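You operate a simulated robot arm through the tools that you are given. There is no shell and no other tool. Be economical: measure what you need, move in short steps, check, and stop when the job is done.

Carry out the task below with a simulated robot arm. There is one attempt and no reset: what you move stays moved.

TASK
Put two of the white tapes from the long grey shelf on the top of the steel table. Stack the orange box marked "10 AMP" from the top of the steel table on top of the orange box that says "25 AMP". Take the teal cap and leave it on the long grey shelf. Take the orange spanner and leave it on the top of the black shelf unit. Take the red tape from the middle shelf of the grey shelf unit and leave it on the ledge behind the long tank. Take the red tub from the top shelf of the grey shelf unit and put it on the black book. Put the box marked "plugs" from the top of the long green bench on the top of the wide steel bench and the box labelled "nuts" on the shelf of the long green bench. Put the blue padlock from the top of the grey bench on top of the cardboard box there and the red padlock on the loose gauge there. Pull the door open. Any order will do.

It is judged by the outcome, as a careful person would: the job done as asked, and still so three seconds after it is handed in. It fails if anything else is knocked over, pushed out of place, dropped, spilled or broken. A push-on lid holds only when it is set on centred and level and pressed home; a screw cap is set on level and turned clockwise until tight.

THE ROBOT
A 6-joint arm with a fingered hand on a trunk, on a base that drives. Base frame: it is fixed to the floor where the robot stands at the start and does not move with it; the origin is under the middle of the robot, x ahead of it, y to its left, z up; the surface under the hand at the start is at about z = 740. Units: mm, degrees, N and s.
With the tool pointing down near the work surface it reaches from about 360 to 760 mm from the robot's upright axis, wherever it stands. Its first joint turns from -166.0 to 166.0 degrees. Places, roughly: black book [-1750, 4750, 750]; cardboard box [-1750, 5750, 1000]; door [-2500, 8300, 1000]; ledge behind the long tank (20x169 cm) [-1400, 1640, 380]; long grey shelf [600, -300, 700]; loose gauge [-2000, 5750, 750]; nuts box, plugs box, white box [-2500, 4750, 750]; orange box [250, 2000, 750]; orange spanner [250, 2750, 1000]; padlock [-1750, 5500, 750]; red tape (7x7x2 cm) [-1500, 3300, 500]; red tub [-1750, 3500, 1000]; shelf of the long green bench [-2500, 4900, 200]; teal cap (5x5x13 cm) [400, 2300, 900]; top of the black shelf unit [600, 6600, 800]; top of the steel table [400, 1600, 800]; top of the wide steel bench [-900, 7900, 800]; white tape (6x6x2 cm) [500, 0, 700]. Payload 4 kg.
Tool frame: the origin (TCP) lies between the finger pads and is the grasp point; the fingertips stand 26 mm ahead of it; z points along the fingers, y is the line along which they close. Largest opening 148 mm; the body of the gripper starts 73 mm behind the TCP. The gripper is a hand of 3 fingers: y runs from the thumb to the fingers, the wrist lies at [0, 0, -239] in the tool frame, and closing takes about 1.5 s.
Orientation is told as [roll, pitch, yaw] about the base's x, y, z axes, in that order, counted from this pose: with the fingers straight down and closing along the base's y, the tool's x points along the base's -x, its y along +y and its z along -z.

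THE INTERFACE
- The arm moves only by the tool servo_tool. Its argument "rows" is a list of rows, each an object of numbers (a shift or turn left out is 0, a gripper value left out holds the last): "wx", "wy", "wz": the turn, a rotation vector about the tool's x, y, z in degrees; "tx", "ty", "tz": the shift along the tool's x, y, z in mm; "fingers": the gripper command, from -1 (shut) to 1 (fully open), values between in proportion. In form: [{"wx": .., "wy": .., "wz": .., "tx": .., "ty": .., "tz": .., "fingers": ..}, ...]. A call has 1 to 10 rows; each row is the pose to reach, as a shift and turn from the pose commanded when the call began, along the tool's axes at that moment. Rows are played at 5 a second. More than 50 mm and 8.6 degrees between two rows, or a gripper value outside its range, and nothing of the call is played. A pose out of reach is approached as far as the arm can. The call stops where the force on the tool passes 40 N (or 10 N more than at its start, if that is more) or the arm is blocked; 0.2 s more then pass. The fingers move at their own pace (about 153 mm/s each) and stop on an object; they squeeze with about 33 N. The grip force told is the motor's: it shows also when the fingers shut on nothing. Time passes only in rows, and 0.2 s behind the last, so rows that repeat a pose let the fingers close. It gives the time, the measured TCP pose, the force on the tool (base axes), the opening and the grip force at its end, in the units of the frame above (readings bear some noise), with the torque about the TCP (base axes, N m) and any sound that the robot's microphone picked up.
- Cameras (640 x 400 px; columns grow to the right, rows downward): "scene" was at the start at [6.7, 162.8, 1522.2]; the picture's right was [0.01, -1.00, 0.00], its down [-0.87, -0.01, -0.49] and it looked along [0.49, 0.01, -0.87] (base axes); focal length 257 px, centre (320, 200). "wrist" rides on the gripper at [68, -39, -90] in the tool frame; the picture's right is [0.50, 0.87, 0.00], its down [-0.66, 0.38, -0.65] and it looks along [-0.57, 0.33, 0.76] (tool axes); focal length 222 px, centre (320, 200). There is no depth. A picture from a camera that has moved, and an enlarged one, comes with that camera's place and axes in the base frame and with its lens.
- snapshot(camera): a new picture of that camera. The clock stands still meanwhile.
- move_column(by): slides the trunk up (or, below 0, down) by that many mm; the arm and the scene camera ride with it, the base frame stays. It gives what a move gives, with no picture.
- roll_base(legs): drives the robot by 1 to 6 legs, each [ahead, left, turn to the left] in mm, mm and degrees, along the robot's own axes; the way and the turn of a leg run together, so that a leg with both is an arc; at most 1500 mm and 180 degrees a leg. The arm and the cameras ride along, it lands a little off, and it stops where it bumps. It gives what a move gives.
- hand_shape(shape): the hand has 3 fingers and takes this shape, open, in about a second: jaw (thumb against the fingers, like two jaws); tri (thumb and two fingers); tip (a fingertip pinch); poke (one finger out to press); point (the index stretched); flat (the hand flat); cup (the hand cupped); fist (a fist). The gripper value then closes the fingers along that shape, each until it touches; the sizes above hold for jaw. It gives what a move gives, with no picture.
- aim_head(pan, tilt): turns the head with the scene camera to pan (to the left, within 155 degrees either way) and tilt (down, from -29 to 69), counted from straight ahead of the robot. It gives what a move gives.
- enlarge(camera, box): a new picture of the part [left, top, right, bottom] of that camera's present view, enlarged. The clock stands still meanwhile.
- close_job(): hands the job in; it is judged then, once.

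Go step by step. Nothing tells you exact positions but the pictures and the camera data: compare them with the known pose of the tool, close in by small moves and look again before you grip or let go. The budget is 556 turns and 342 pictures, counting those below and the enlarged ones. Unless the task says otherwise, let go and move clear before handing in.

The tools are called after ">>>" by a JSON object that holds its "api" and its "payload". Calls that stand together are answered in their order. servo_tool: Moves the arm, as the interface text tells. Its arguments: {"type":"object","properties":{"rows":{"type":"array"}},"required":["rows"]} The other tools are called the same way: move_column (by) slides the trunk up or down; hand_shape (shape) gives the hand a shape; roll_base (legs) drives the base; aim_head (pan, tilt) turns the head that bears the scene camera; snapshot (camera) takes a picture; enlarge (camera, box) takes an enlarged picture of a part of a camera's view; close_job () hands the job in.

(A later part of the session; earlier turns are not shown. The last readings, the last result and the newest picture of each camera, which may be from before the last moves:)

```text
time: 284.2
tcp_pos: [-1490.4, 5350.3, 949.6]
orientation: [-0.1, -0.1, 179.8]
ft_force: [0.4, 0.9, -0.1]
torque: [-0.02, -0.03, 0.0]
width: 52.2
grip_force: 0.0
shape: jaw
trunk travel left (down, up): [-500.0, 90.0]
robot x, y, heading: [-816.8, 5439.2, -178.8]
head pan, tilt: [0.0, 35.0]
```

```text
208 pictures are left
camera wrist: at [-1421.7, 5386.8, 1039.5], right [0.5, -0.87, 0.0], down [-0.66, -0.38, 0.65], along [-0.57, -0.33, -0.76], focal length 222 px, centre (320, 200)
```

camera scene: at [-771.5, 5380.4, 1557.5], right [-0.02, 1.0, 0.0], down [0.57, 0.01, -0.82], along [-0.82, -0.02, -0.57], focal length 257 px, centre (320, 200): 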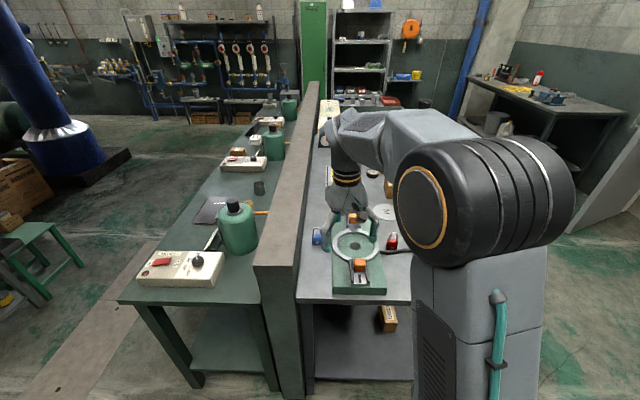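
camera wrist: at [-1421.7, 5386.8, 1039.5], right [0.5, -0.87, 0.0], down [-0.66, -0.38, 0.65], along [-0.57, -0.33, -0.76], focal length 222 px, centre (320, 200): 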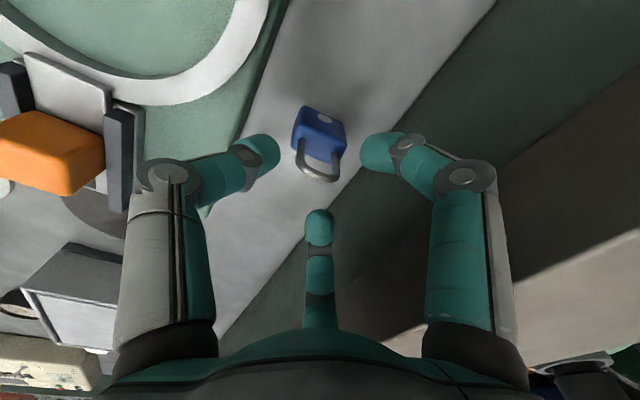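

>>> {"api": "servo_tool", "payload": {"rows": [{"tz": 25}, {"tz": 45}, {"tz": 56}]}}

>>> {"api": "snapshot", "payload": {"camera": "wrist"}}

```text
time: 285.0
tcp_pos: [-1491.5, 5349.8, 891.8]
orientation: [-0.1, 0.0, 179.9]
ft_force: [0.1, -0.5, 0.3]
torque: [0.03, 0.01, 0.0]
width: 51.9
grip_force: 0.1
shape: jaw
trunk travel left (down, up): [-500.0, 90.0]
robot x, y, heading: [-814.9, 5440.1, -178.4]
head pan, tilt: [0.0, 35.0]
```

```text
207 pictures are left
camera wrist: at [-1422.5, 5387.0, 983.7], right [0.5, -0.87, 0.0], down [-0.66, -0.38, 0.65], along [-0.57, -0.33, -0.76], focal length 222 px, centre (320, 200)
```

wrist: 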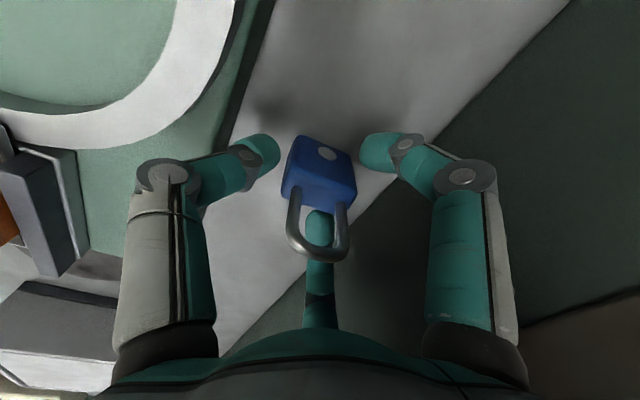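

Well placed around the body. Closing.

>>> {"api": "servo_tool", "payload": {"rows": [{"fingers": -1}, {"fingers": -1}, {"fingers": -1}, {"fingers": -1}, {"fingers": -1}, {"fingers": -1}, {"tz": -15}, {"tz": -30}, {"tz": -30}]}}

>>> {"api": "snapshot", "payload": {"camera": "wrist"}}

```text
time: 287.0
tcp_pos: [-1491.1, 5349.6, 923.2]
orientation: [0.0, 0.0, 179.9]
ft_force: [0.4, 0.2, -1.6]
torque: [-0.02, 0.0, -0.04]
width: 28.4
grip_force: 33.0
shape: jaw
trunk travel left (down, up): [-500.0, 90.0]
robot x, y, heading: [-816.4, 5439.4, -178.7]
head pan, tilt: [0.0, 35.0]
```

```text
206 pictures are left
camera wrist: at [-1422.7, 5386.6, 1014.4], right [0.5, -0.87, 0.0], down [-0.66, -0.38, 0.65], along [-0.57, -0.33, -0.76], focal length 222 px, centre (320, 200)
```

wrist: 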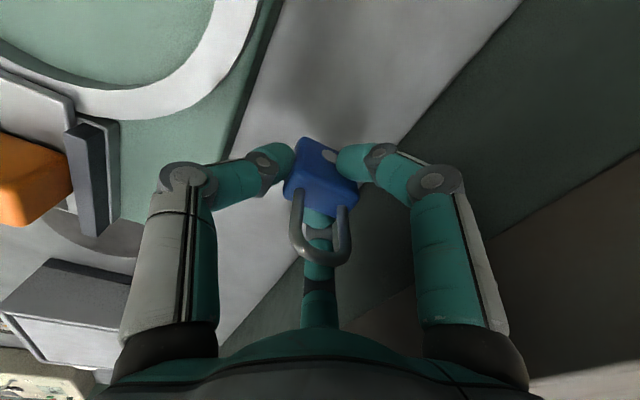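

The blue padlock is held. I'll lift and drive around to the bench's north side, to the cardboard box.

>>> {"api": "servo_tool", "payload": {"rows": [{"tz": -40}, {"tz": -80}, {"tz": -120}, {"tz": -140}]}}

>>> {"api": "roll_base", "payload": {"legs": [[-150, 0, 0], [0, -1280, 0], [0, 0, 90], [0, -1270, 0], [280, 0, 0]]}}

>>> {"api": "snapshot", "payload": {"camera": "wrist"}}

>>> {"api": "aim_head", "payload": {"pan": 0, "tilt": 42}}

>>> {"api": "snapshot", "payload": {"camera": "scene"}}

```text
time: 288.0
tcp_pos: [-1490.8, 5349.0, 1063.2]
orientation: [0.0, -0.1, 179.9]
ft_force: [0.4, -0.4, -1.1]
torque: [-0.02, -0.01, -0.04]
width: 27.8
grip_force: 33.1
shape: jaw
trunk travel left (down, up): [-500.0, 90.0]
robot x, y, heading: [-814.9, 5439.3, -178.6]
head pan, tilt: [0.0, 35.0]
```

```text
time: 306.8
tcp_pos: [-1856.0, 5735.8, 1064.7]
orientation: [0.1, 0.1, -90.0]
ft_force: [-0.1, 0.5, -1.8]
torque: [0.02, 0.02, 0.02]
width: 27.9
grip_force: 32.9
shape: jaw
trunk travel left (down, up): [-500.0, 90.0]
robot x, y, heading: [-1951.3, 6410.4, -88.3]
head pan, tilt: [0.0, 35.0]
```

```text
205 pictures are left
camera wrist: at [-1895.1, 5802.1, 1154.3], right [0.87, 0.5, 0.0], down [0.38, -0.65, 0.65], along [0.33, -0.57, -0.76], focal length 222 px, centre (320, 200)
```

wrist: 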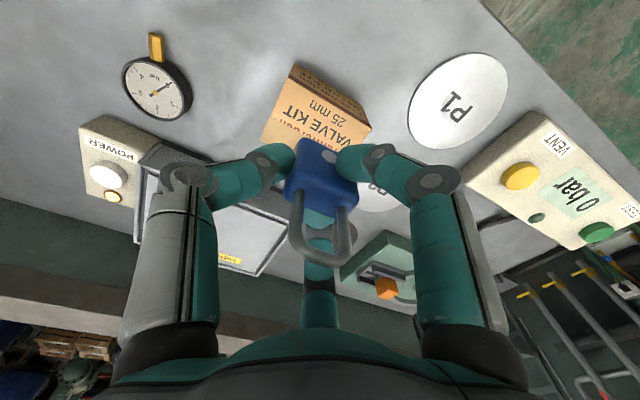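

```text
time: 307.5
tcp_pos: [-1857.4, 5736.5, 1064.4]
orientation: [0.1, 0.0, -89.9]
ft_force: [-0.2, 0.0, -1.5]
torque: [0.01, 0.0, 0.01]
width: 27.9
grip_force: 33.6
shape: jaw
trunk travel left (down, up): [-500.0, 90.0]
robot x, y, heading: [-1950.6, 6412.7, -88.6]
head pan, tilt: [0.0, 42.0]
```

```text
204 pictures are left
camera scene: at [-1786.3, 6391.5, 1547.0], right [-1.0, -0.03, 0.0], down [-0.02, 0.67, -0.74], along [0.02, -0.74, -0.67], focal length 257 px, centre (320, 200)
```

scene: 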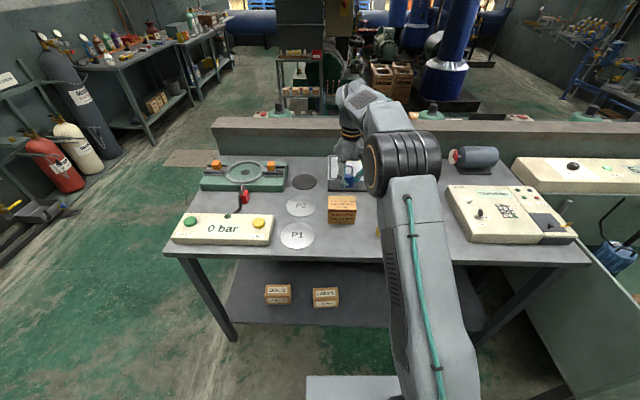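

>>> {"api": "enlarge", "payload": {"camera": "wrist", "box": [220, 40, 420, 165]}}

>>> {"api": "enlarge", "payload": {"camera": "scene", "box": [290, 120, 410, 240]}}

```text
3.20 times, centred on (320, 102) of wrist
camera zoom: at [-1895.1, 5802.2, 1154.4], right [0.87, 0.5, 0.0], down [0.38, -0.65, 0.65], along [0.33, -0.57, -0.76], focal length 711 px, centre (320, 512)
```

zoom: 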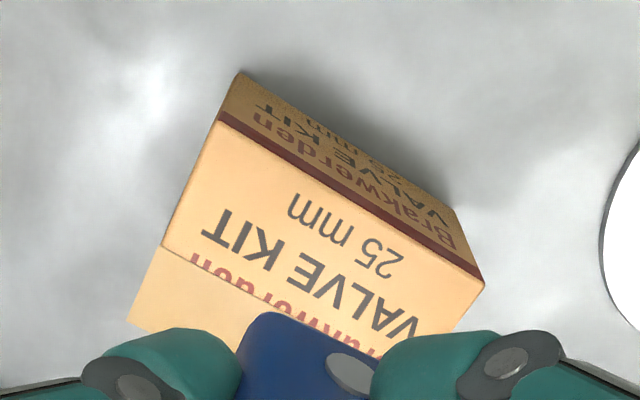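

```text
3.33 times, centred on (350, 180) of scene
camera zoom: at [-1786.3, 6391.5, 1547.0], right [-1.0, -0.03, 0.0], down [-0.02, 0.67, -0.74], along [0.02, -0.74, -0.67], focal length 855 px, centre (220, 267)
```

zoom: 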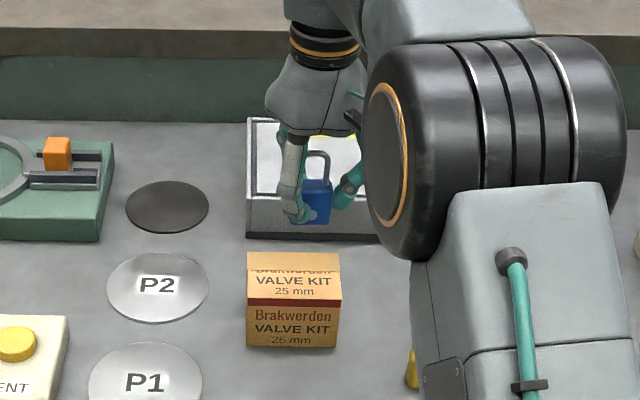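

The cardboard box top is centred at about (-1843,5700, z≈905). Moving over it and lowering to just above.

>>> {"api": "servo_tool", "payload": {"rows": [{"tx": -18, "ty": 7, "tz": 20}, {"tx": -36, "ty": 14, "tz": 50}, {"tx": -36, "ty": 14, "tz": 80}, {"tx": -36, "ty": 14, "tz": 95}]}}

>>> {"api": "enlarge", "payload": {"camera": "scene", "box": [290, 120, 410, 240]}}

>>> {"api": "snapshot", "payload": {"camera": "wrist"}}

```text
time: 308.5
tcp_pos: [-1842.7, 5700.3, 968.2]
orientation: [-0.1, -0.1, -90.0]
ft_force: [-0.1, 1.0, -1.5]
torque: [0.03, 0.04, 0.0]
width: 27.8
grip_force: 33.1
shape: jaw
trunk travel left (down, up): [-500.0, 90.0]
robot x, y, heading: [-1950.4, 6412.2, -88.4]
head pan, tilt: [0.0, 42.0]
```

```text
3.33 times, centred on (350, 180) of scene
camera zoom: at [-1786.3, 6391.6, 1547.0], right [-1.0, -0.03, 0.0], down [-0.02, 0.67, -0.74], along [0.02, -0.74, -0.67], focal length 855 px, centre (220, 267)
```

zoom: 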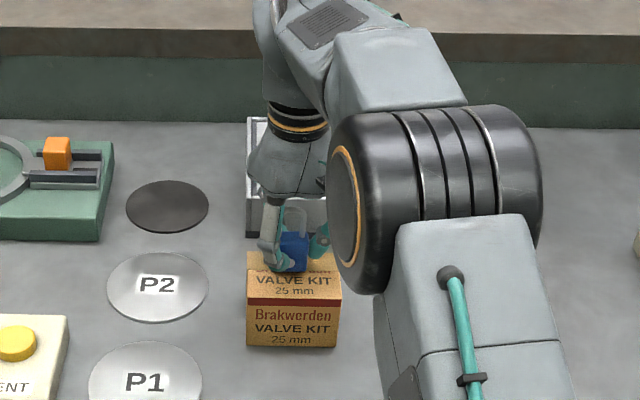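

```text
200 pictures are left
camera wrist: at [-1881.0, 5766.5, 1059.8], right [0.87, 0.5, 0.0], down [0.38, -0.65, 0.65], along [0.33, -0.57, -0.76], focal length 222 px, centre (320, 200)
```

wrist: 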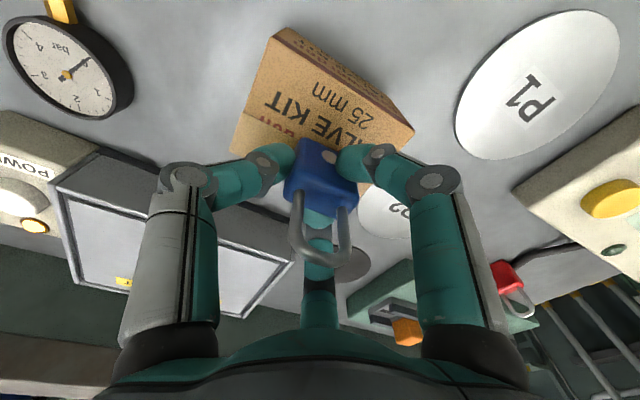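

>>> {"api": "servo_tool", "payload": {"rows": [{"tz": 6}, {"tz": 10}, {"tz": 13}, {"tz": 16}, {"tz": 18}, {"tz": 20}, {"tz": 22}, {"tz": 24}, {"tz": 26}, {"tz": 28}]}}

```text
time: 309.3
tcp_pos: [-1844.7, 5699.5, 963.7]
orientation: [0.1, -0.9, -90.1]
ft_force: [-2.1, 4.0, 19.0]
torque: [0.05, 0.1, -0.04]
width: 29.4
grip_force: 33.4
shape: jaw
trunk travel left (down, up): [-500.0, 90.0]
robot x, y, heading: [-1948.5, 6412.7, -88.4]
head pan, tilt: [0.0, 42.0]
stopped in row 4: the force on the tool passed its limit at 45 N (the readings are from after the stop); the commanded pose is now the measured one
```

Contact with the box top. Releasing slowly and rising.

>>> {"api": "servo_tool", "payload": {"rows": [{"tz": -1, "fingers": -0.5}, {"tz": -1, "fingers": -0.35}, {"tz": -1, "fingers": -0.2}, {"tz": -2, "fingers": -0.2}, {"tz": -30}, {"tz": -65}, {"tz": -100}]}}

>>> {"api": "enlarge", "payload": {"camera": "scene", "box": [290, 120, 410, 240]}}

>>> {"api": "snapshot", "payload": {"camera": "wrist"}}

```text
time: 310.9
tcp_pos: [-1844.3, 5699.3, 1060.0]
orientation: [0.0, -0.6, -90.0]
ft_force: [0.4, 0.1, 0.0]
torque: [-0.03, 0.0, -0.01]
width: 59.0
grip_force: 0.1
shape: jaw
trunk travel left (down, up): [-500.0, 90.0]
robot x, y, heading: [-1946.6, 6411.6, -88.2]
head pan, tilt: [0.0, 42.0]
```

```text
3.33 times, centred on (350, 180) of scene
camera zoom: at [-1786.3, 6391.5, 1546.9], right [-1.0, -0.03, 0.0], down [-0.02, 0.67, -0.74], along [0.02, -0.74, -0.67], focal length 855 px, centre (220, 267)
```

zoom: 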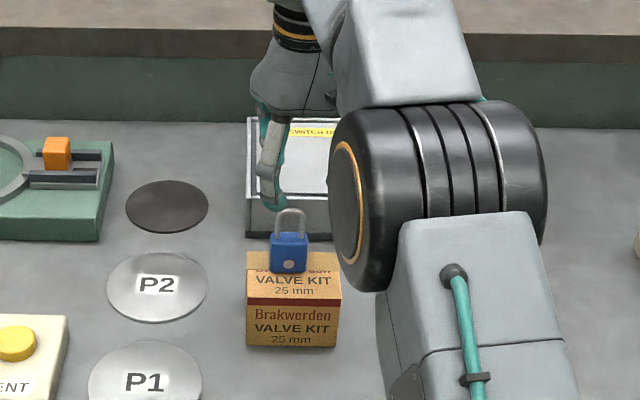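

```text
198 pictures are left
camera wrist: at [-1882.3, 5766.3, 1150.2], right [0.87, 0.5, -0.01], down [0.38, -0.65, 0.66], along [0.33, -0.57, -0.75], focal length 222 px, centre (320, 200)
```

wrist: 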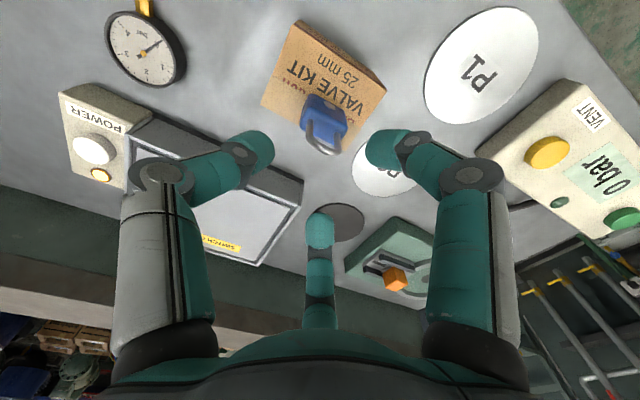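

The blue padlock stands on the cardboard box. Now the red padlock at about (-1457,5620).

>>> {"api": "roll_base", "payload": {"legs": [[70, 385, 0]]}}

>>> {"api": "snapshot", "payload": {"camera": "wrist"}}

>>> {"api": "enlarge", "payload": {"camera": "scene", "box": [250, 100, 410, 260]}}

```text
time: 313.4
tcp_pos: [-1460.0, 5639.8, 1061.2]
orientation: [0.0, -0.6, -90.1]
ft_force: [0.7, 0.3, -0.5]
torque: [-0.03, -0.02, 0.01]
width: 59.1
grip_force: 0.1
shape: jaw
trunk travel left (down, up): [-500.0, 90.0]
robot x, y, heading: [-1561.7, 6351.0, -88.6]
head pan, tilt: [0.0, 42.0]
```

```text
197 pictures are left
camera wrist: at [-1497.9, 5707.0, 1150.2], right [0.87, 0.5, -0.01], down [0.38, -0.65, 0.66], along [0.33, -0.57, -0.75], focal length 222 px, centre (320, 200)
```

wrist: 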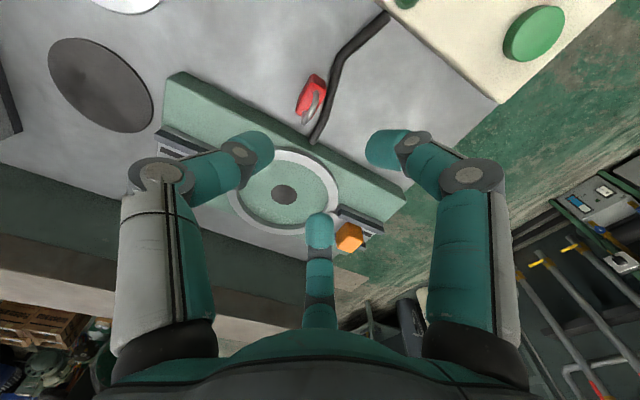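

```text
2.50 times, centred on (330, 180) of scene
camera zoom: at [-1400.9, 6332.1, 1547.0], right [-1.0, -0.03, 0.0], down [-0.02, 0.67, -0.74], along [0.02, -0.74, -0.67], focal length 642 px, centre (295, 250)
```

zoom: 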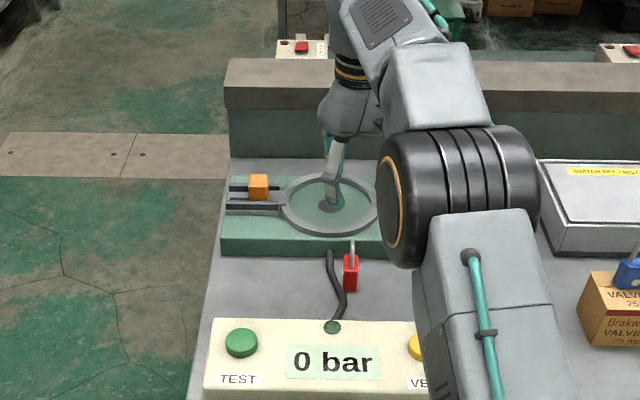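

The red padlock is at (-1466,5631), with a hose right beside it on the bench. I'll turn the hand 30°, centre, and descend part way.

>>> {"api": "servo_tool", "payload": {"rows": [{"wz": -8, "tx": -4, "ty": -3, "fingers": -0.3}, {"wz": -16, "tx": -9, "ty": -6, "tz": 20}, {"wz": -24, "tx": -9, "ty": -6, "tz": 50}, {"wz": -30, "tx": -9, "ty": -6, "tz": 85}, {"wz": -30, "tx": -9, "ty": -6, "tz": 110}]}}

>>> {"api": "snapshot", "payload": {"camera": "wrist"}}

```text
time: 314.6
tcp_pos: [-1465.5, 5629.0, 951.4]
orientation: [-0.4, -0.5, -60.0]
ft_force: [0.1, -0.1, -0.5]
torque: [0.04, -0.01, -0.02]
width: 52.0
grip_force: 0.0
shape: jaw
trunk travel left (down, up): [-500.0, 90.0]
robot x, y, heading: [-1567.2, 6353.6, -88.5]
head pan, tilt: [0.0, 42.0]
```

```text
195 pictures are left
camera wrist: at [-1532.0, 5668.6, 1040.8], right [0.5, 0.87, -0.01], down [0.66, -0.37, 0.66], along [0.57, -0.33, -0.75], focal length 222 px, centre (320, 200)
```

wrist: 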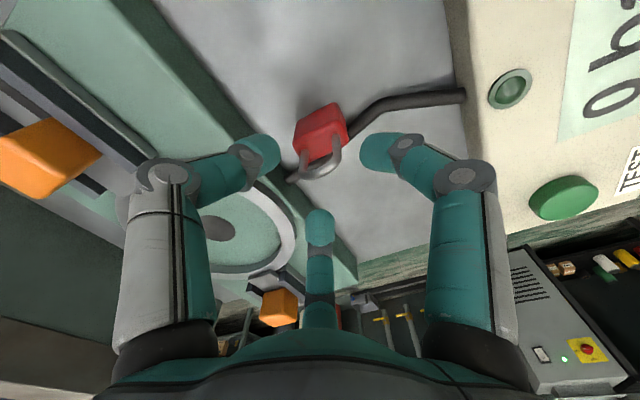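

>>> {"api": "servo_tool", "payload": {"rows": [{"tz": 25, "ty": 1}, {"tz": 45, "ty": 1}, {"tz": 56, "ty": 1}]}}

>>> {"api": "snapshot", "payload": {"camera": "wrist"}}

```text
time: 315.4
tcp_pos: [-1465.2, 5628.6, 893.7]
orientation: [-0.3, -0.5, -60.0]
ft_force: [0.1, 0.0, 0.0]
torque: [0.0, 0.01, -0.02]
width: 51.9
grip_force: 0.0
shape: jaw
trunk travel left (down, up): [-500.0, 90.0]
robot x, y, heading: [-1566.1, 6347.0, -88.5]
head pan, tilt: [0.0, 42.0]
```

```text
194 pictures are left
camera wrist: at [-1531.6, 5667.6, 984.8], right [0.5, 0.87, -0.01], down [0.66, -0.37, 0.66], along [0.57, -0.34, -0.75], focal length 222 px, centre (320, 200)
```

wrist: 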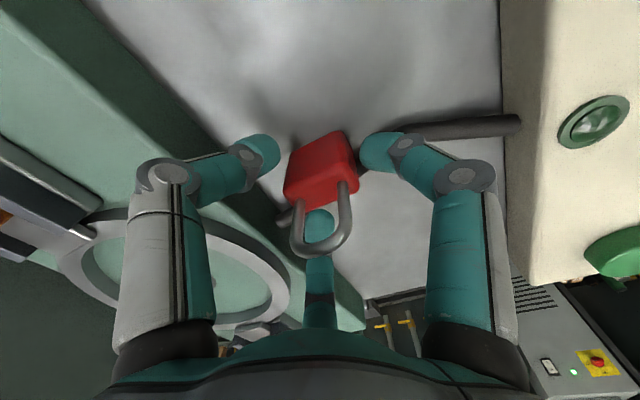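

>>> {"api": "servo_tool", "payload": {"rows": [{"fingers": -1}, {"fingers": -1}, {"fingers": -1}, {"fingers": -1}, {"fingers": -1}, {"fingers": -1}, {"tz": -15}, {"tz": -30}, {"tz": -60}, {"tz": -90}]}}

>>> {"api": "snapshot", "payload": {"camera": "wrist"}}

```text
time: 317.6
tcp_pos: [-1464.7, 5630.4, 984.1]
orientation: [-0.3, -0.5, -60.1]
ft_force: [-0.2, 0.0, -2.2]
torque: [-0.01, 0.01, -0.02]
width: 26.7
grip_force: 33.4
shape: jaw
trunk travel left (down, up): [-500.0, 90.0]
robot x, y, heading: [-1563.3, 6353.6, -88.4]
head pan, tilt: [0.0, 42.0]
```

```text
193 pictures are left
camera wrist: at [-1531.9, 5668.7, 1074.8], right [0.5, 0.87, -0.01], down [0.66, -0.37, 0.66], along [0.57, -0.33, -0.75], focal length 222 px, centre (320, 200)
```

wrist: 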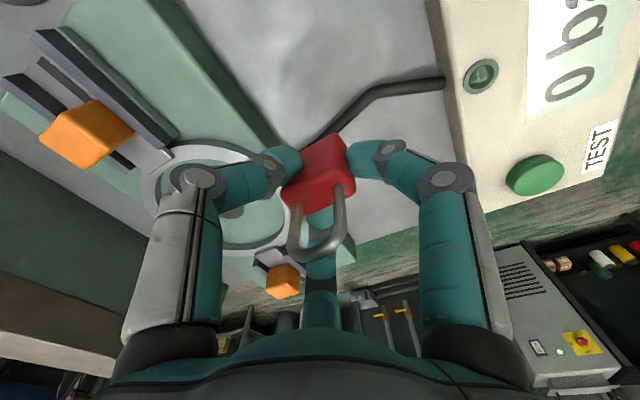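

>>> {"api": "servo_tool", "payload": {"rows": [{"tz": -40}, {"tz": -76}]}}

>>> {"api": "roll_base", "payload": {"legs": [[-10, -555, 0]]}}

>>> {"api": "snapshot", "payload": {"camera": "wrist"}}

>>> {"api": "snapshot", "payload": {"camera": "scene"}}

```text
time: 318.2
tcp_pos: [-1465.9, 5630.0, 1060.8]
orientation: [-0.3, -0.5, -60.0]
ft_force: [-0.5, 1.5, -1.0]
torque: [0.0, 0.0, -0.02]
width: 26.5
grip_force: 32.5
shape: jaw
trunk travel left (down, up): [-500.0, 90.0]
robot x, y, heading: [-1564.2, 6350.5, -88.3]
head pan, tilt: [0.0, 42.0]
```

```text
time: 321.4
tcp_pos: [-2015.8, 5627.7, 1060.3]
orientation: [-0.4, -0.5, -60.0]
ft_force: [0.1, -0.3, -1.5]
torque: [0.01, 0.01, -0.01]
width: 26.2
grip_force: 33.2
shape: jaw
trunk travel left (down, up): [-500.0, 90.0]
robot x, y, heading: [-2113.6, 6347.4, -88.5]
head pan, tilt: [0.0, 42.0]
```

```text
192 pictures are left
camera wrist: at [-2082.3, 5665.2, 1150.7], right [0.5, 0.87, -0.01], down [0.66, -0.37, 0.66], along [0.57, -0.33, -0.75], focal length 222 px, centre (320, 200)
```

wrist: 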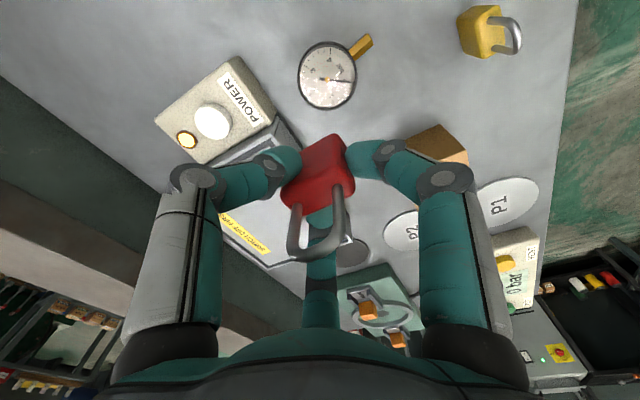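

```text
191 pictures are left
camera scene: at [-1951.9, 6327.6, 1547.0], right [-1.0, -0.03, 0.0], down [-0.02, 0.67, -0.74], along [0.02, -0.74, -0.67], focal length 257 px, centre (320, 200)
```

scene: 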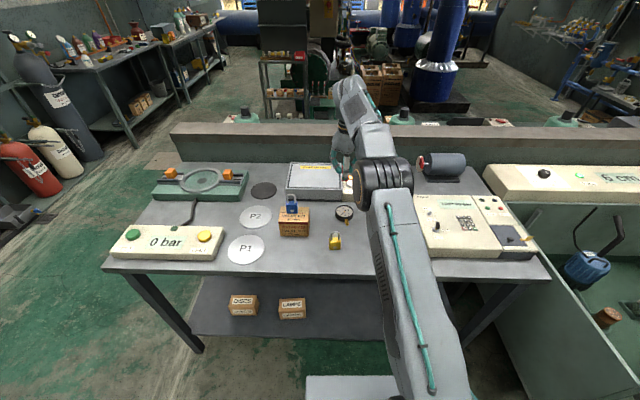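

Gauge centre at about (-2026,5644). Moving over it and lowering.

>>> {"api": "servo_tool", "payload": {"rows": [{"tx": 10, "tz": 30}, {"tx": 19, "ty": -1, "tz": 65}, {"tx": 19, "ty": -1, "tz": 100}, {"tx": 19, "ty": -1, "tz": 122}]}}

>>> {"api": "snapshot", "payload": {"camera": "wrist"}}

>>> {"api": "enlarge", "payload": {"camera": "scene", "box": [280, 140, 420, 260]}}

```text
time: 322.4
tcp_pos: [-2025.4, 5642.2, 937.9]
orientation: [-0.3, -0.6, -60.0]
ft_force: [0.1, 0.2, -1.1]
torque: [0.05, -0.01, 0.01]
width: 26.3
grip_force: 32.6
shape: jaw
trunk travel left (down, up): [-500.0, 90.0]
robot x, y, heading: [-2113.5, 6346.0, -88.7]
head pan, tilt: [0.0, 42.0]
```

```text
190 pictures are left
camera wrist: at [-2092.8, 5680.2, 1028.4], right [0.5, 0.87, -0.01], down [0.66, -0.37, 0.66], along [0.57, -0.33, -0.75], focal length 222 px, centre (320, 200)
```

wrist: 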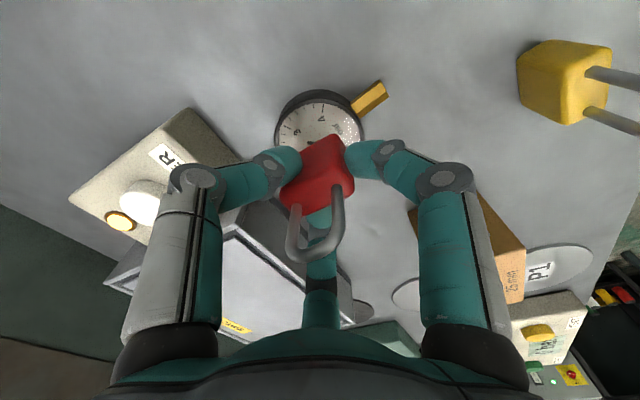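

```text
3.33 times, centred on (350, 200) of scene
camera zoom: at [-1951.8, 6327.3, 1547.0], right [-1.0, -0.03, 0.0], down [-0.02, 0.67, -0.74], along [0.02, -0.74, -0.67], focal length 855 px, centre (220, 200)
```

zoom: 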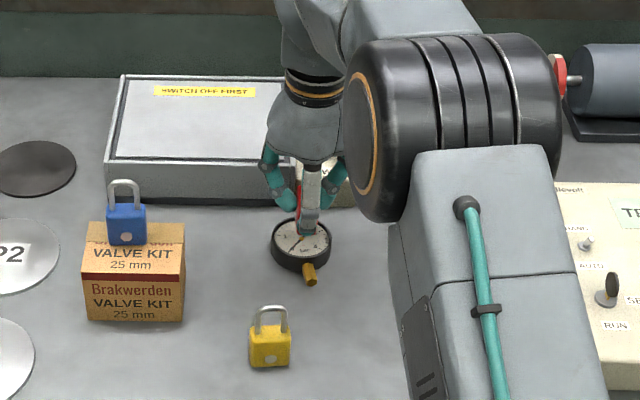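

>>> {"api": "servo_tool", "payload": {"rows": [{"tx": 3, "tz": 4}, {"tx": 3, "tz": 8}, {"tx": 3, "tz": 11}, {"tx": 3, "tz": 13}, {"tx": 3, "tz": 15}, {"tx": 3, "tz": 17}, {"tx": 3, "tz": 19}, {"tx": 3, "tz": 21}, {"tx": 3, "tz": 23}, {"tx": 3, "tz": 25}]}}

>>> {"api": "snapshot", "payload": {"camera": "wrist"}}

```text
time: 324.6
tcp_pos: [-2027.6, 5643.6, 917.8]
orientation: [-0.5, -0.8, -60.0]
ft_force: [0.2, -0.7, 29.8]
torque: [-0.04, 0.07, -0.01]
width: 27.0
grip_force: 33.2
shape: jaw
trunk travel left (down, up): [-500.0, 90.0]
robot x, y, heading: [-2110.9, 6346.6, -88.3]
head pan, tilt: [0.0, 42.0]
```

```text
188 pictures are left
camera wrist: at [-2094.4, 5683.4, 1007.5], right [0.5, 0.87, -0.01], down [0.66, -0.37, 0.66], along [0.57, -0.34, -0.75], focal length 222 px, centre (320, 200)
```

wrist: 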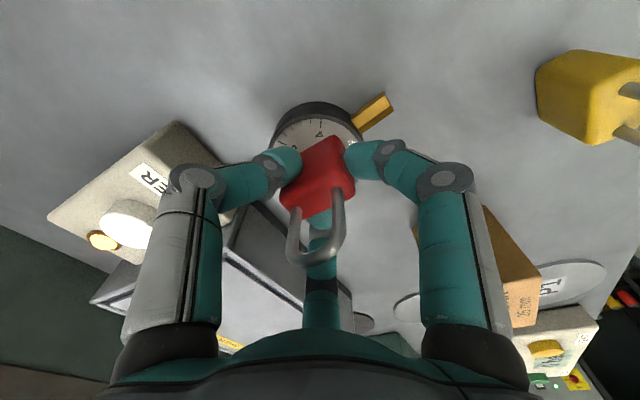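

It rests on the gauge. I'll ease the pressure, open and rise.

>>> {"api": "servo_tool", "payload": {"rows": [{"tz": -4}, {"tz": -4, "fingers": -0.5}, {"tz": -4, "fingers": -0.35}, {"tz": -4, "fingers": -0.2}, {"tz": -6, "fingers": -0.15}, {"tz": -30}, {"tz": -70}, {"tz": -110}]}}

>>> {"api": "enlarge", "payload": {"camera": "scene", "box": [280, 140, 420, 260]}}

>>> {"api": "snapshot", "payload": {"camera": "wrist"}}

```text
time: 326.4
tcp_pos: [-2028.5, 5644.2, 1023.9]
orientation: [-0.4, -0.5, -60.0]
ft_force: [-0.8, -0.1, -0.6]
torque: [0.04, 0.02, 0.0]
width: 62.2
grip_force: 0.0
shape: jaw
trunk travel left (down, up): [-500.0, 90.0]
robot x, y, heading: [-2115.3, 6343.4, -88.5]
head pan, tilt: [0.0, 42.0]
```

```text
3.33 times, centred on (350, 200) of scene
camera zoom: at [-1951.9, 6327.9, 1546.9], right [-1.0, -0.03, 0.0], down [-0.02, 0.67, -0.74], along [0.02, -0.74, -0.67], focal length 855 px, centre (220, 200)
```

zoom: 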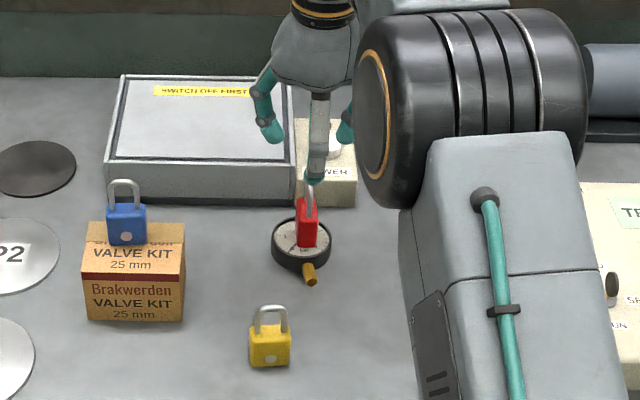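

```text
186 pictures are left
camera wrist: at [-2094.1, 5683.6, 1114.3], right [0.5, 0.87, -0.01], down [0.66, -0.37, 0.66], along [0.57, -0.33, -0.75], focal length 222 px, centre (320, 200)
```

wrist: 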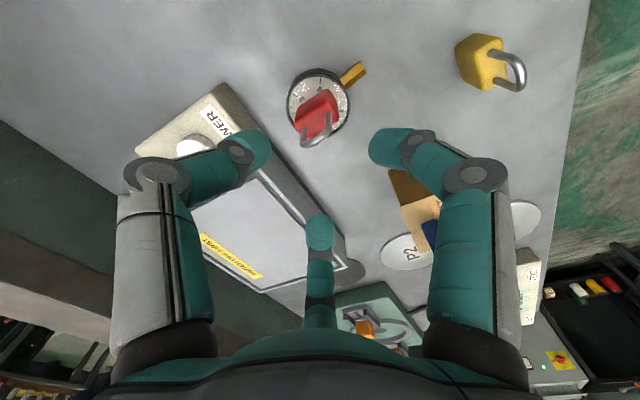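

Both padlocks are done. Next: the long green bench on the other side of the partition. I'll drive round by the aisle and turn to face north.

>>> {"api": "servo_tool", "payload": {"rows": [{"tz": -30}, {"tz": -50}]}}

>>> {"api": "roll_base", "payload": {"legs": [[-350, 0, 0], [0, 1450, 0], [0, 0, 178.5], [-1400, 0, 0], [-1250, 0, 0]]}}

>>> {"api": "aim_head", "payload": {"pan": 50, "tilt": 25}}

>>> {"api": "snapshot", "payload": {"camera": "scene"}}

>>> {"api": "aim_head", "payload": {"pan": 100, "tilt": 25}}

>>> {"api": "snapshot", "payload": {"camera": "scene"}}

```text
time: 327.0
tcp_pos: [-2027.3, 5646.0, 1072.8]
orientation: [-0.2, -0.5, -60.0]
ft_force: [-0.3, 0.7, 0.1]
torque: [0.01, -0.01, 0.0]
width: 62.5
grip_force: 0.1
shape: jaw
trunk travel left (down, up): [-500.0, 90.0]
robot x, y, heading: [-2112.1, 6346.9, -88.6]
head pan, tilt: [0.0, 42.0]
```

```text
time: 356.0
tcp_pos: [-697.1, 4776.6, 1072.7]
orientation: [-0.3, -0.4, 119.4]
ft_force: [-0.7, -0.4, 0.6]
torque: [0.01, 0.01, -0.02]
width: 62.7
grip_force: 0.1
shape: jaw
trunk travel left (down, up): [-500.0, 90.0]
robot x, y, heading: [-615.0, 4075.3, 91.0]
head pan, tilt: [0.0, 42.0]
```

```text
time: 357.2
tcp_pos: [-697.4, 4775.6, 1071.6]
orientation: [-0.3, -0.5, 119.5]
ft_force: [0.6, 0.0, -0.3]
torque: [0.01, 0.02, 0.03]
width: 62.8
grip_force: 0.1
shape: jaw
trunk travel left (down, up): [-500.0, 90.0]
robot x, y, heading: [-618.0, 4070.7, 91.2]
head pan, tilt: [50.0, 25.0]
```

```text
185 pictures are left
camera scene: at [-847.2, 4069.7, 1573.2], right [0.63, 0.78, 0.0], down [0.33, -0.27, -0.91], along [-0.7, 0.57, -0.42], focal length 257 px, centre (320, 200)
```

scene: 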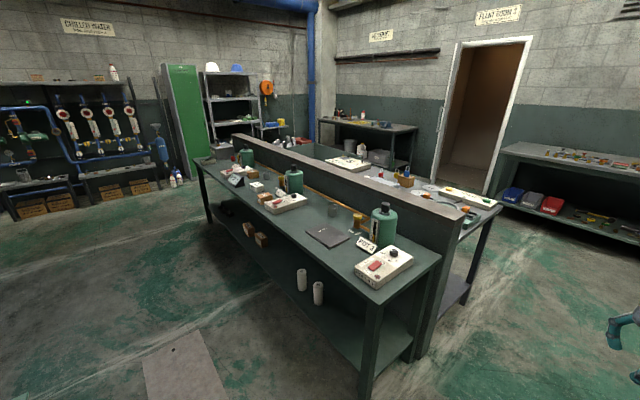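

```text
time: 358.4
tcp_pos: [-697.4, 4774.1, 1072.5]
orientation: [-0.3, -0.4, 119.4]
ft_force: [0.5, -0.4, -0.4]
torque: [-0.01, -0.03, 0.01]
width: 62.5
grip_force: 0.0
shape: jaw
trunk travel left (down, up): [-500.0, 90.0]
robot x, y, heading: [-615.8, 4074.2, 90.9]
head pan, tilt: [100.0, 25.0]
```

```text
184 pictures are left
camera scene: at [-866.1, 3994.2, 1573.2], right [-0.19, 0.98, 0.0], down [0.41, 0.08, -0.91], along [-0.89, -0.17, -0.42], focal length 257 px, centre (320, 200)
```

scene: 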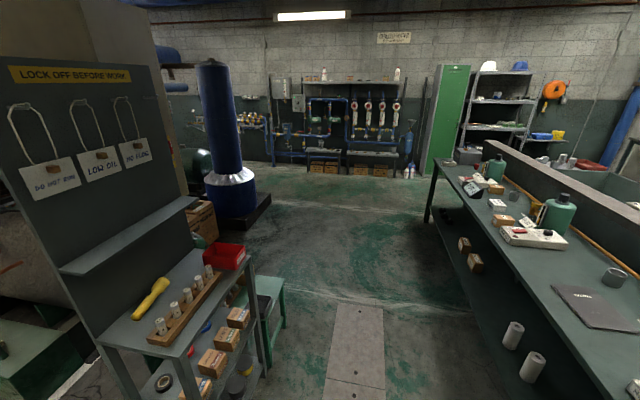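

>>> {"api": "enlarge", "payload": {"camera": "scene", "box": [430, 130, 640, 290]}}

>>> {"api": "enlarge", "payload": {"camera": "scene", "box": [80, 180, 290, 400]}}

```text
2.50 times, centred on (535, 210) of scene
camera zoom: at [-866.1, 3994.2, 1573.2], right [-0.19, 0.98, 0.0], down [0.41, 0.08, -0.91], along [-0.89, -0.17, -0.42], focal length 642 px, centre (-218, 175)
```

zoom: 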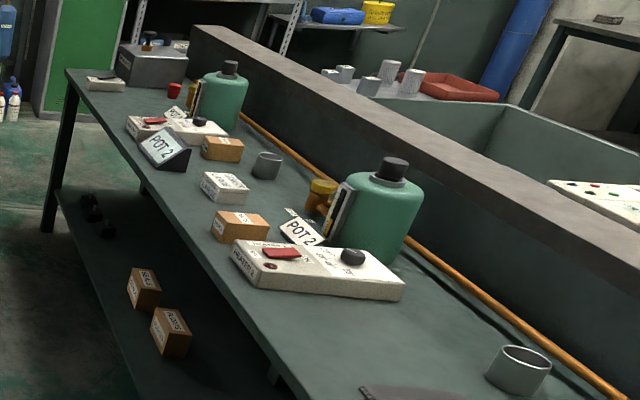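

```text
1.82 times, centred on (185, 290) of scene
camera zoom: at [-866.1, 3994.2, 1573.2], right [-0.19, 0.98, 0.0], down [0.41, 0.08, -0.91], along [-0.89, -0.17, -0.42], focal length 466 px, centre (566, 36)
```

zoom: 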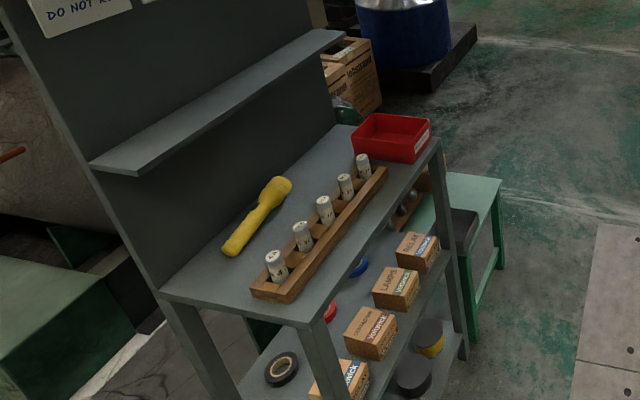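

The boxes stand along the green bench at x≈-2270…-2750. I'll drive west in front of the bench (keeping clear of it and the stool).

>>> {"api": "roll_base", "payload": {"legs": [[150, 0, -1], [0, 1400, 0]]}}

>>> {"api": "aim_head", "payload": {"pan": 25, "tilt": 38}}

>>> {"api": "snapshot", "payload": {"camera": "scene"}}

```text
time: 366.3
tcp_pos: [-2088.7, 4923.9, 1073.0]
orientation: [-0.3, -0.6, 118.7]
ft_force: [0.3, -0.1, -0.5]
torque: [0.01, -0.03, -0.02]
width: 62.6
grip_force: 0.0
shape: jaw
trunk travel left (down, up): [-500.0, 90.0]
robot x, y, heading: [-2016.6, 4219.2, 90.0]
head pan, tilt: [100.0, 25.0]
```

```text
time: 367.8
tcp_pos: [-2088.3, 4923.8, 1072.0]
orientation: [-0.4, -0.6, 118.6]
ft_force: [-0.1, -0.1, 1.4]
torque: [-0.02, -0.03, -0.01]
width: 62.6
grip_force: 0.0
shape: jaw
trunk travel left (down, up): [-500.0, 90.0]
robot x, y, heading: [-2018.5, 4221.5, 90.2]
head pan, tilt: [25.0, 38.0]
```

```text
181 pictures are left
camera scene: at [-2214.8, 4239.4, 1552.9], right [0.91, 0.43, 0.0], down [0.26, -0.56, -0.79], along [-0.34, 0.71, -0.62], focal length 257 px, centre (320, 200)
```

scene: 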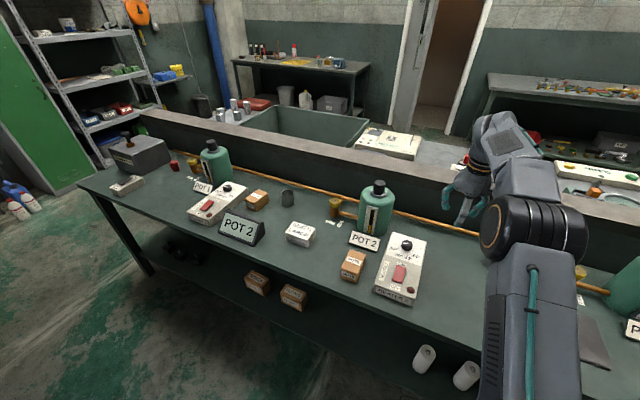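

>>> {"api": "enlarge", "payload": {"camera": "scene", "box": [180, 170, 440, 320]}}

```text
2.46 times, centred on (310, 245) of scene
camera zoom: at [-2214.8, 4239.4, 1552.9], right [0.91, 0.43, 0.0], down [0.26, -0.56, -0.79], along [-0.34, 0.71, -0.62], focal length 632 px, centre (345, 89)
```

zoom: 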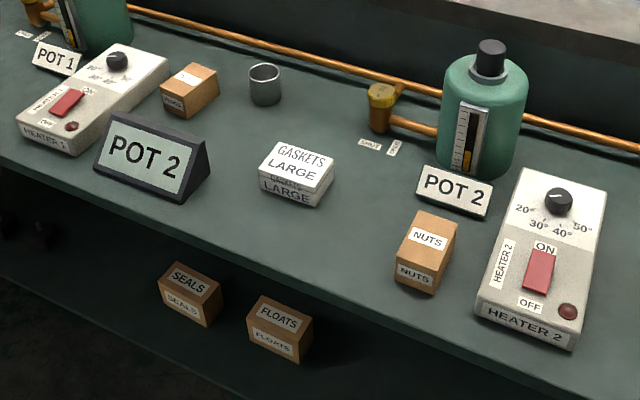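

The NUTS box is at about (-2350,4788, top ≈859); the other carton further west should be PLUGS. Moving over the NUTS box.

>>> {"api": "roll_base", "payload": {"legs": [[0, 260, 0]]}}

>>> {"api": "servo_tool", "payload": {"rows": [{"tx": -40, "ty": 30}, {"tx": -60, "ty": 55, "fingers": 0.3}, {"tx": -60, "ty": 120}]}}

>>> {"api": "snapshot", "payload": {"camera": "wrist"}}

```text
time: 369.6
tcp_pos: [-2352.6, 4923.1, 1073.9]
orientation: [-0.3, -0.6, 118.8]
ft_force: [-0.1, 0.1, -0.2]
torque: [0.04, -0.01, -0.02]
width: 62.7
grip_force: 0.1
shape: jaw
trunk travel left (down, up): [-500.0, 90.0]
robot x, y, heading: [-2278.6, 4221.9, 90.2]
head pan, tilt: [25.0, 38.0]
```

```text
refused: row 3 steps farther than a row can; nothing moved
```

```text
179 pictures are left
camera wrist: at [-2284.6, 4880.1, 1163.3], right [-0.52, -0.86, -0.01], down [-0.65, 0.39, 0.66], along [-0.56, 0.35, -0.75], focal length 222 px, centre (320, 200)
```

wrist: 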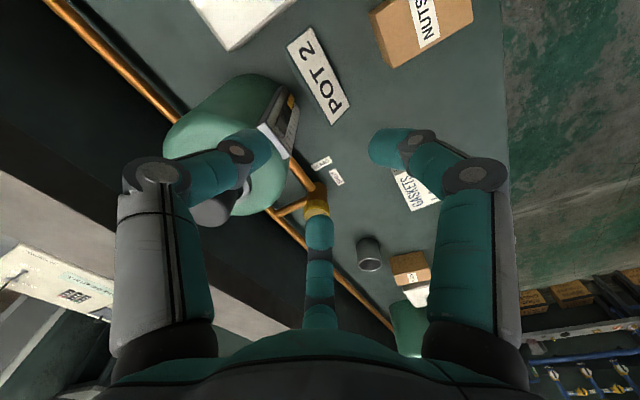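

>>> {"api": "servo_tool", "payload": {"rows": [{"tx": 40, "ty": 22}, {"tx": 80, "ty": 44}, {"tx": 118, "ty": 65, "fingers": 0.3}]}}

>>> {"api": "snapshot", "payload": {"camera": "wrist"}}

```text
time: 370.4
tcp_pos: [-2351.2, 4787.2, 1072.7]
orientation: [-0.4, -0.5, 118.7]
ft_force: [-0.2, 0.0, -1.4]
torque: [-0.01, 0.0, 0.02]
width: 95.5
grip_force: 0.1
shape: jaw
trunk travel left (down, up): [-500.0, 90.0]
robot x, y, heading: [-2279.3, 4223.4, 90.4]
head pan, tilt: [25.0, 38.0]
```

```text
178 pictures are left
camera wrist: at [-2284.6, 4744.5, 1162.6], right [-0.52, -0.86, -0.01], down [-0.65, 0.38, 0.66], along [-0.56, 0.35, -0.75], focal length 222 px, centre (320, 200)
```

wrist: 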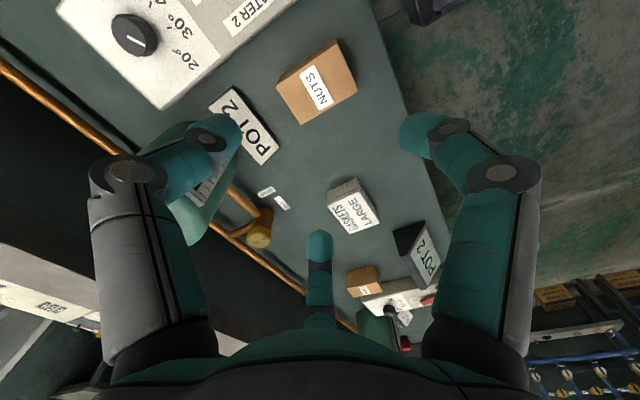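

NUTS box: centre (-2345,4789), 58×84 mm, aligned with the bench. I'll turn the hand to yaw 60° and come down.

>>> {"api": "servo_tool", "payload": {"rows": [{"wz": 8.4}, {"wz": 16.8}, {"wz": 25.2}, {"wz": 33.6}, {"wz": 42}, {"wz": 50.4}, {"wz": 58.7, "tx": 1, "ty": -6, "fingers": 0.25}]}}

>>> {"api": "servo_tool", "payload": {"rows": [{"tz": 40, "wx": -0.4, "wy": 0.5}, {"tz": 80, "wx": -0.4, "wy": 0.5}, {"tz": 120, "wx": -0.4, "wy": 0.5}, {"tz": 150, "wx": -0.4, "wy": 0.5}]}}

>>> {"api": "snapshot", "payload": {"camera": "wrist"}}

```text
time: 372.0
tcp_pos: [-2346.0, 4790.3, 1071.8]
orientation: [0.3, -0.5, 59.8]
ft_force: [0.1, 0.3, 0.0]
torque: [-0.03, 0.01, 0.01]
width: 93.5
grip_force: 0.1
shape: jaw
trunk travel left (down, up): [-500.0, 90.0]
robot x, y, heading: [-2279.8, 4219.7, 90.6]
head pan, tilt: [25.0, 38.0]
```

```text
time: 373.0
tcp_pos: [-2346.3, 4793.3, 920.0]
orientation: [0.6, 0.0, 60.1]
ft_force: [-1.4, -0.5, -0.5]
torque: [0.02, -0.03, 0.01]
width: 92.9
grip_force: 0.2
shape: jaw
trunk travel left (down, up): [-500.0, 90.0]
robot x, y, heading: [-2278.1, 4218.7, 90.4]
head pan, tilt: [25.0, 38.0]
```

```text
177 pictures are left
camera wrist: at [-2344.6, 4713.2, 1011.6], right [-1.0, 0.0, 0.01], down [0.0, 0.75, 0.66], along [-0.01, 0.66, -0.75], focal length 222 px, centre (320, 200)
```

wrist: 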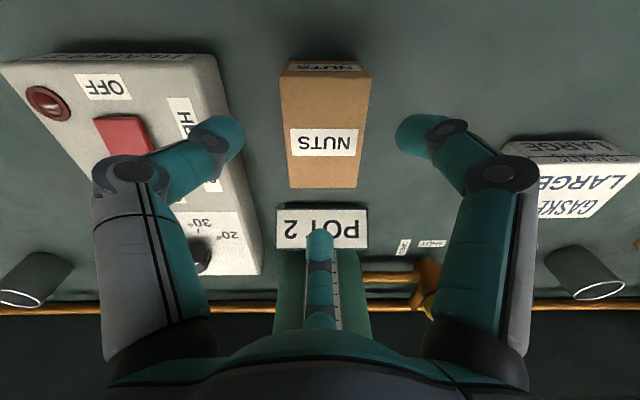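

>>> {"api": "servo_tool", "payload": {"rows": [{"tx": 7, "ty": -2, "tz": 5, "fingers": 0.07}, {"tx": 7, "ty": -2, "tz": 25}, {"tx": 7, "ty": -2, "tz": 50}, {"tx": 7, "ty": -2, "tz": 72}]}}

>>> {"api": "snapshot", "payload": {"camera": "wrist"}}

```text
time: 373.9
tcp_pos: [-2350.4, 4792.1, 876.1]
orientation: [1.5, -1.2, 60.2]
ft_force: [0.9, 0.3, 31.3]
torque: [1.35, -0.06, 0.01]
width: 78.5
grip_force: 0.1
shape: jaw
trunk travel left (down, up): [-500.0, 90.0]
robot x, y, heading: [-2278.6, 4220.4, 90.6]
head pan, tilt: [25.0, 38.0]
stopped in row 4: the force on the tool passed its limit at 48 N (the readings are from after the stop); the commanded pose is now the measured one
```

```text
176 pictures are left
camera wrist: at [-2347.9, 4709.2, 964.8], right [-1.0, 0.0, 0.01], down [0.01, 0.74, 0.68], along [-0.01, 0.68, -0.74], focal length 222 px, centre (320, 200)
```

wrist: 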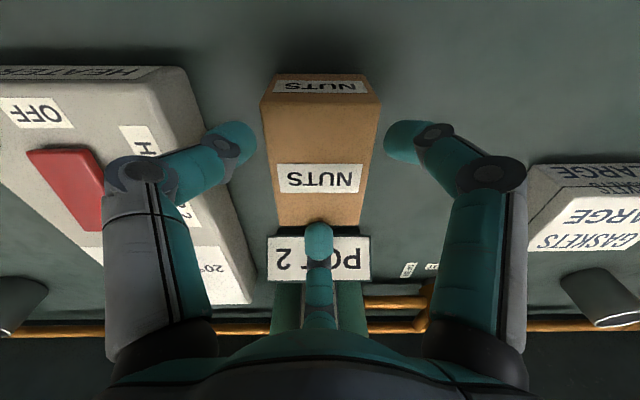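

The north finger landed on the box's top edge; the box is ~93 mm long. I'll rise, open a bit more and descend again.

>>> {"api": "servo_tool", "payload": {"rows": [{"tz": -12, "wx": 1.5, "wy": 1.2, "fingers": 0.22}, {"tz": -12, "wx": 1.5, "wy": 1.2, "tx": -3, "ty": 2}, {"tz": -12, "wx": 1.5, "wy": 1.2, "tx": -3, "ty": 2}, {"tz": 5, "wx": 1.5, "wy": 1.2, "tx": -3, "ty": 2}, {"tz": 18, "wx": 1.5, "wy": 1.2, "tx": -3, "ty": 2}, {"tz": 30, "wx": 1.5, "wy": 1.2, "tx": -3, "ty": 2}]}}

>>> {"api": "snapshot", "payload": {"camera": "wrist"}}

```text
time: 375.3
tcp_pos: [-2351.3, 4793.7, 842.3]
orientation: [-0.4, 0.4, 60.1]
ft_force: [0.3, 0.1, -0.1]
torque: [-0.01, -0.02, 0.01]
width: 89.6
grip_force: 0.1
shape: jaw
trunk travel left (down, up): [-500.0, 90.0]
robot x, y, heading: [-2278.9, 4217.4, 90.4]
head pan, tilt: [25.0, 38.0]
```

```text
175 pictures are left
camera wrist: at [-2349.9, 4715.6, 933.8], right [-1.0, 0.0, 0.0], down [0.0, 0.76, 0.65], along [0.0, 0.65, -0.76], focal length 222 px, centre (320, 200)
```

wrist: 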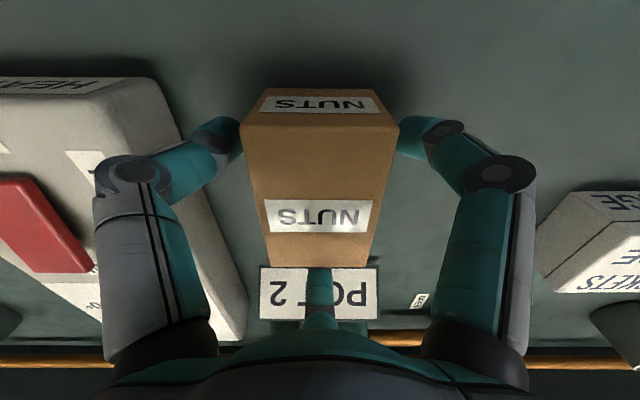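

>>> {"api": "servo_tool", "payload": {"rows": [{"fingers": -1}, {"fingers": -1}, {"fingers": -1}, {"fingers": -1}, {"fingers": -1}, {"fingers": -1}, {"tz": -12}, {"tz": -25}, {"tz": -25}]}}

>>> {"api": "snapshot", "payload": {"camera": "wrist"}}

```text
time: 377.3
tcp_pos: [-2350.6, 4794.8, 868.6]
orientation: [-0.3, 0.5, 60.2]
ft_force: [-0.6, -1.0, -1.7]
torque: [0.02, -0.02, -0.01]
width: 66.7
grip_force: 32.9
shape: jaw
trunk travel left (down, up): [-500.0, 90.0]
robot x, y, heading: [-2276.4, 4217.8, 90.4]
head pan, tilt: [25.0, 38.0]
```

```text
174 pictures are left
camera wrist: at [-2349.7, 4716.0, 959.2], right [-1.0, 0.0, 0.0], down [0.0, 0.76, 0.65], along [0.0, 0.65, -0.76], focal length 222 px, centre (320, 200)
```

wrist: 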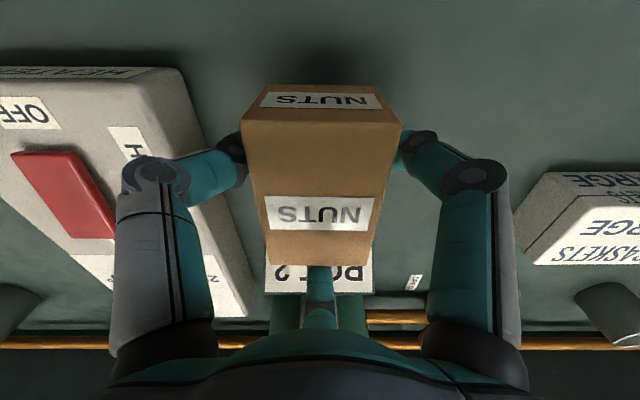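

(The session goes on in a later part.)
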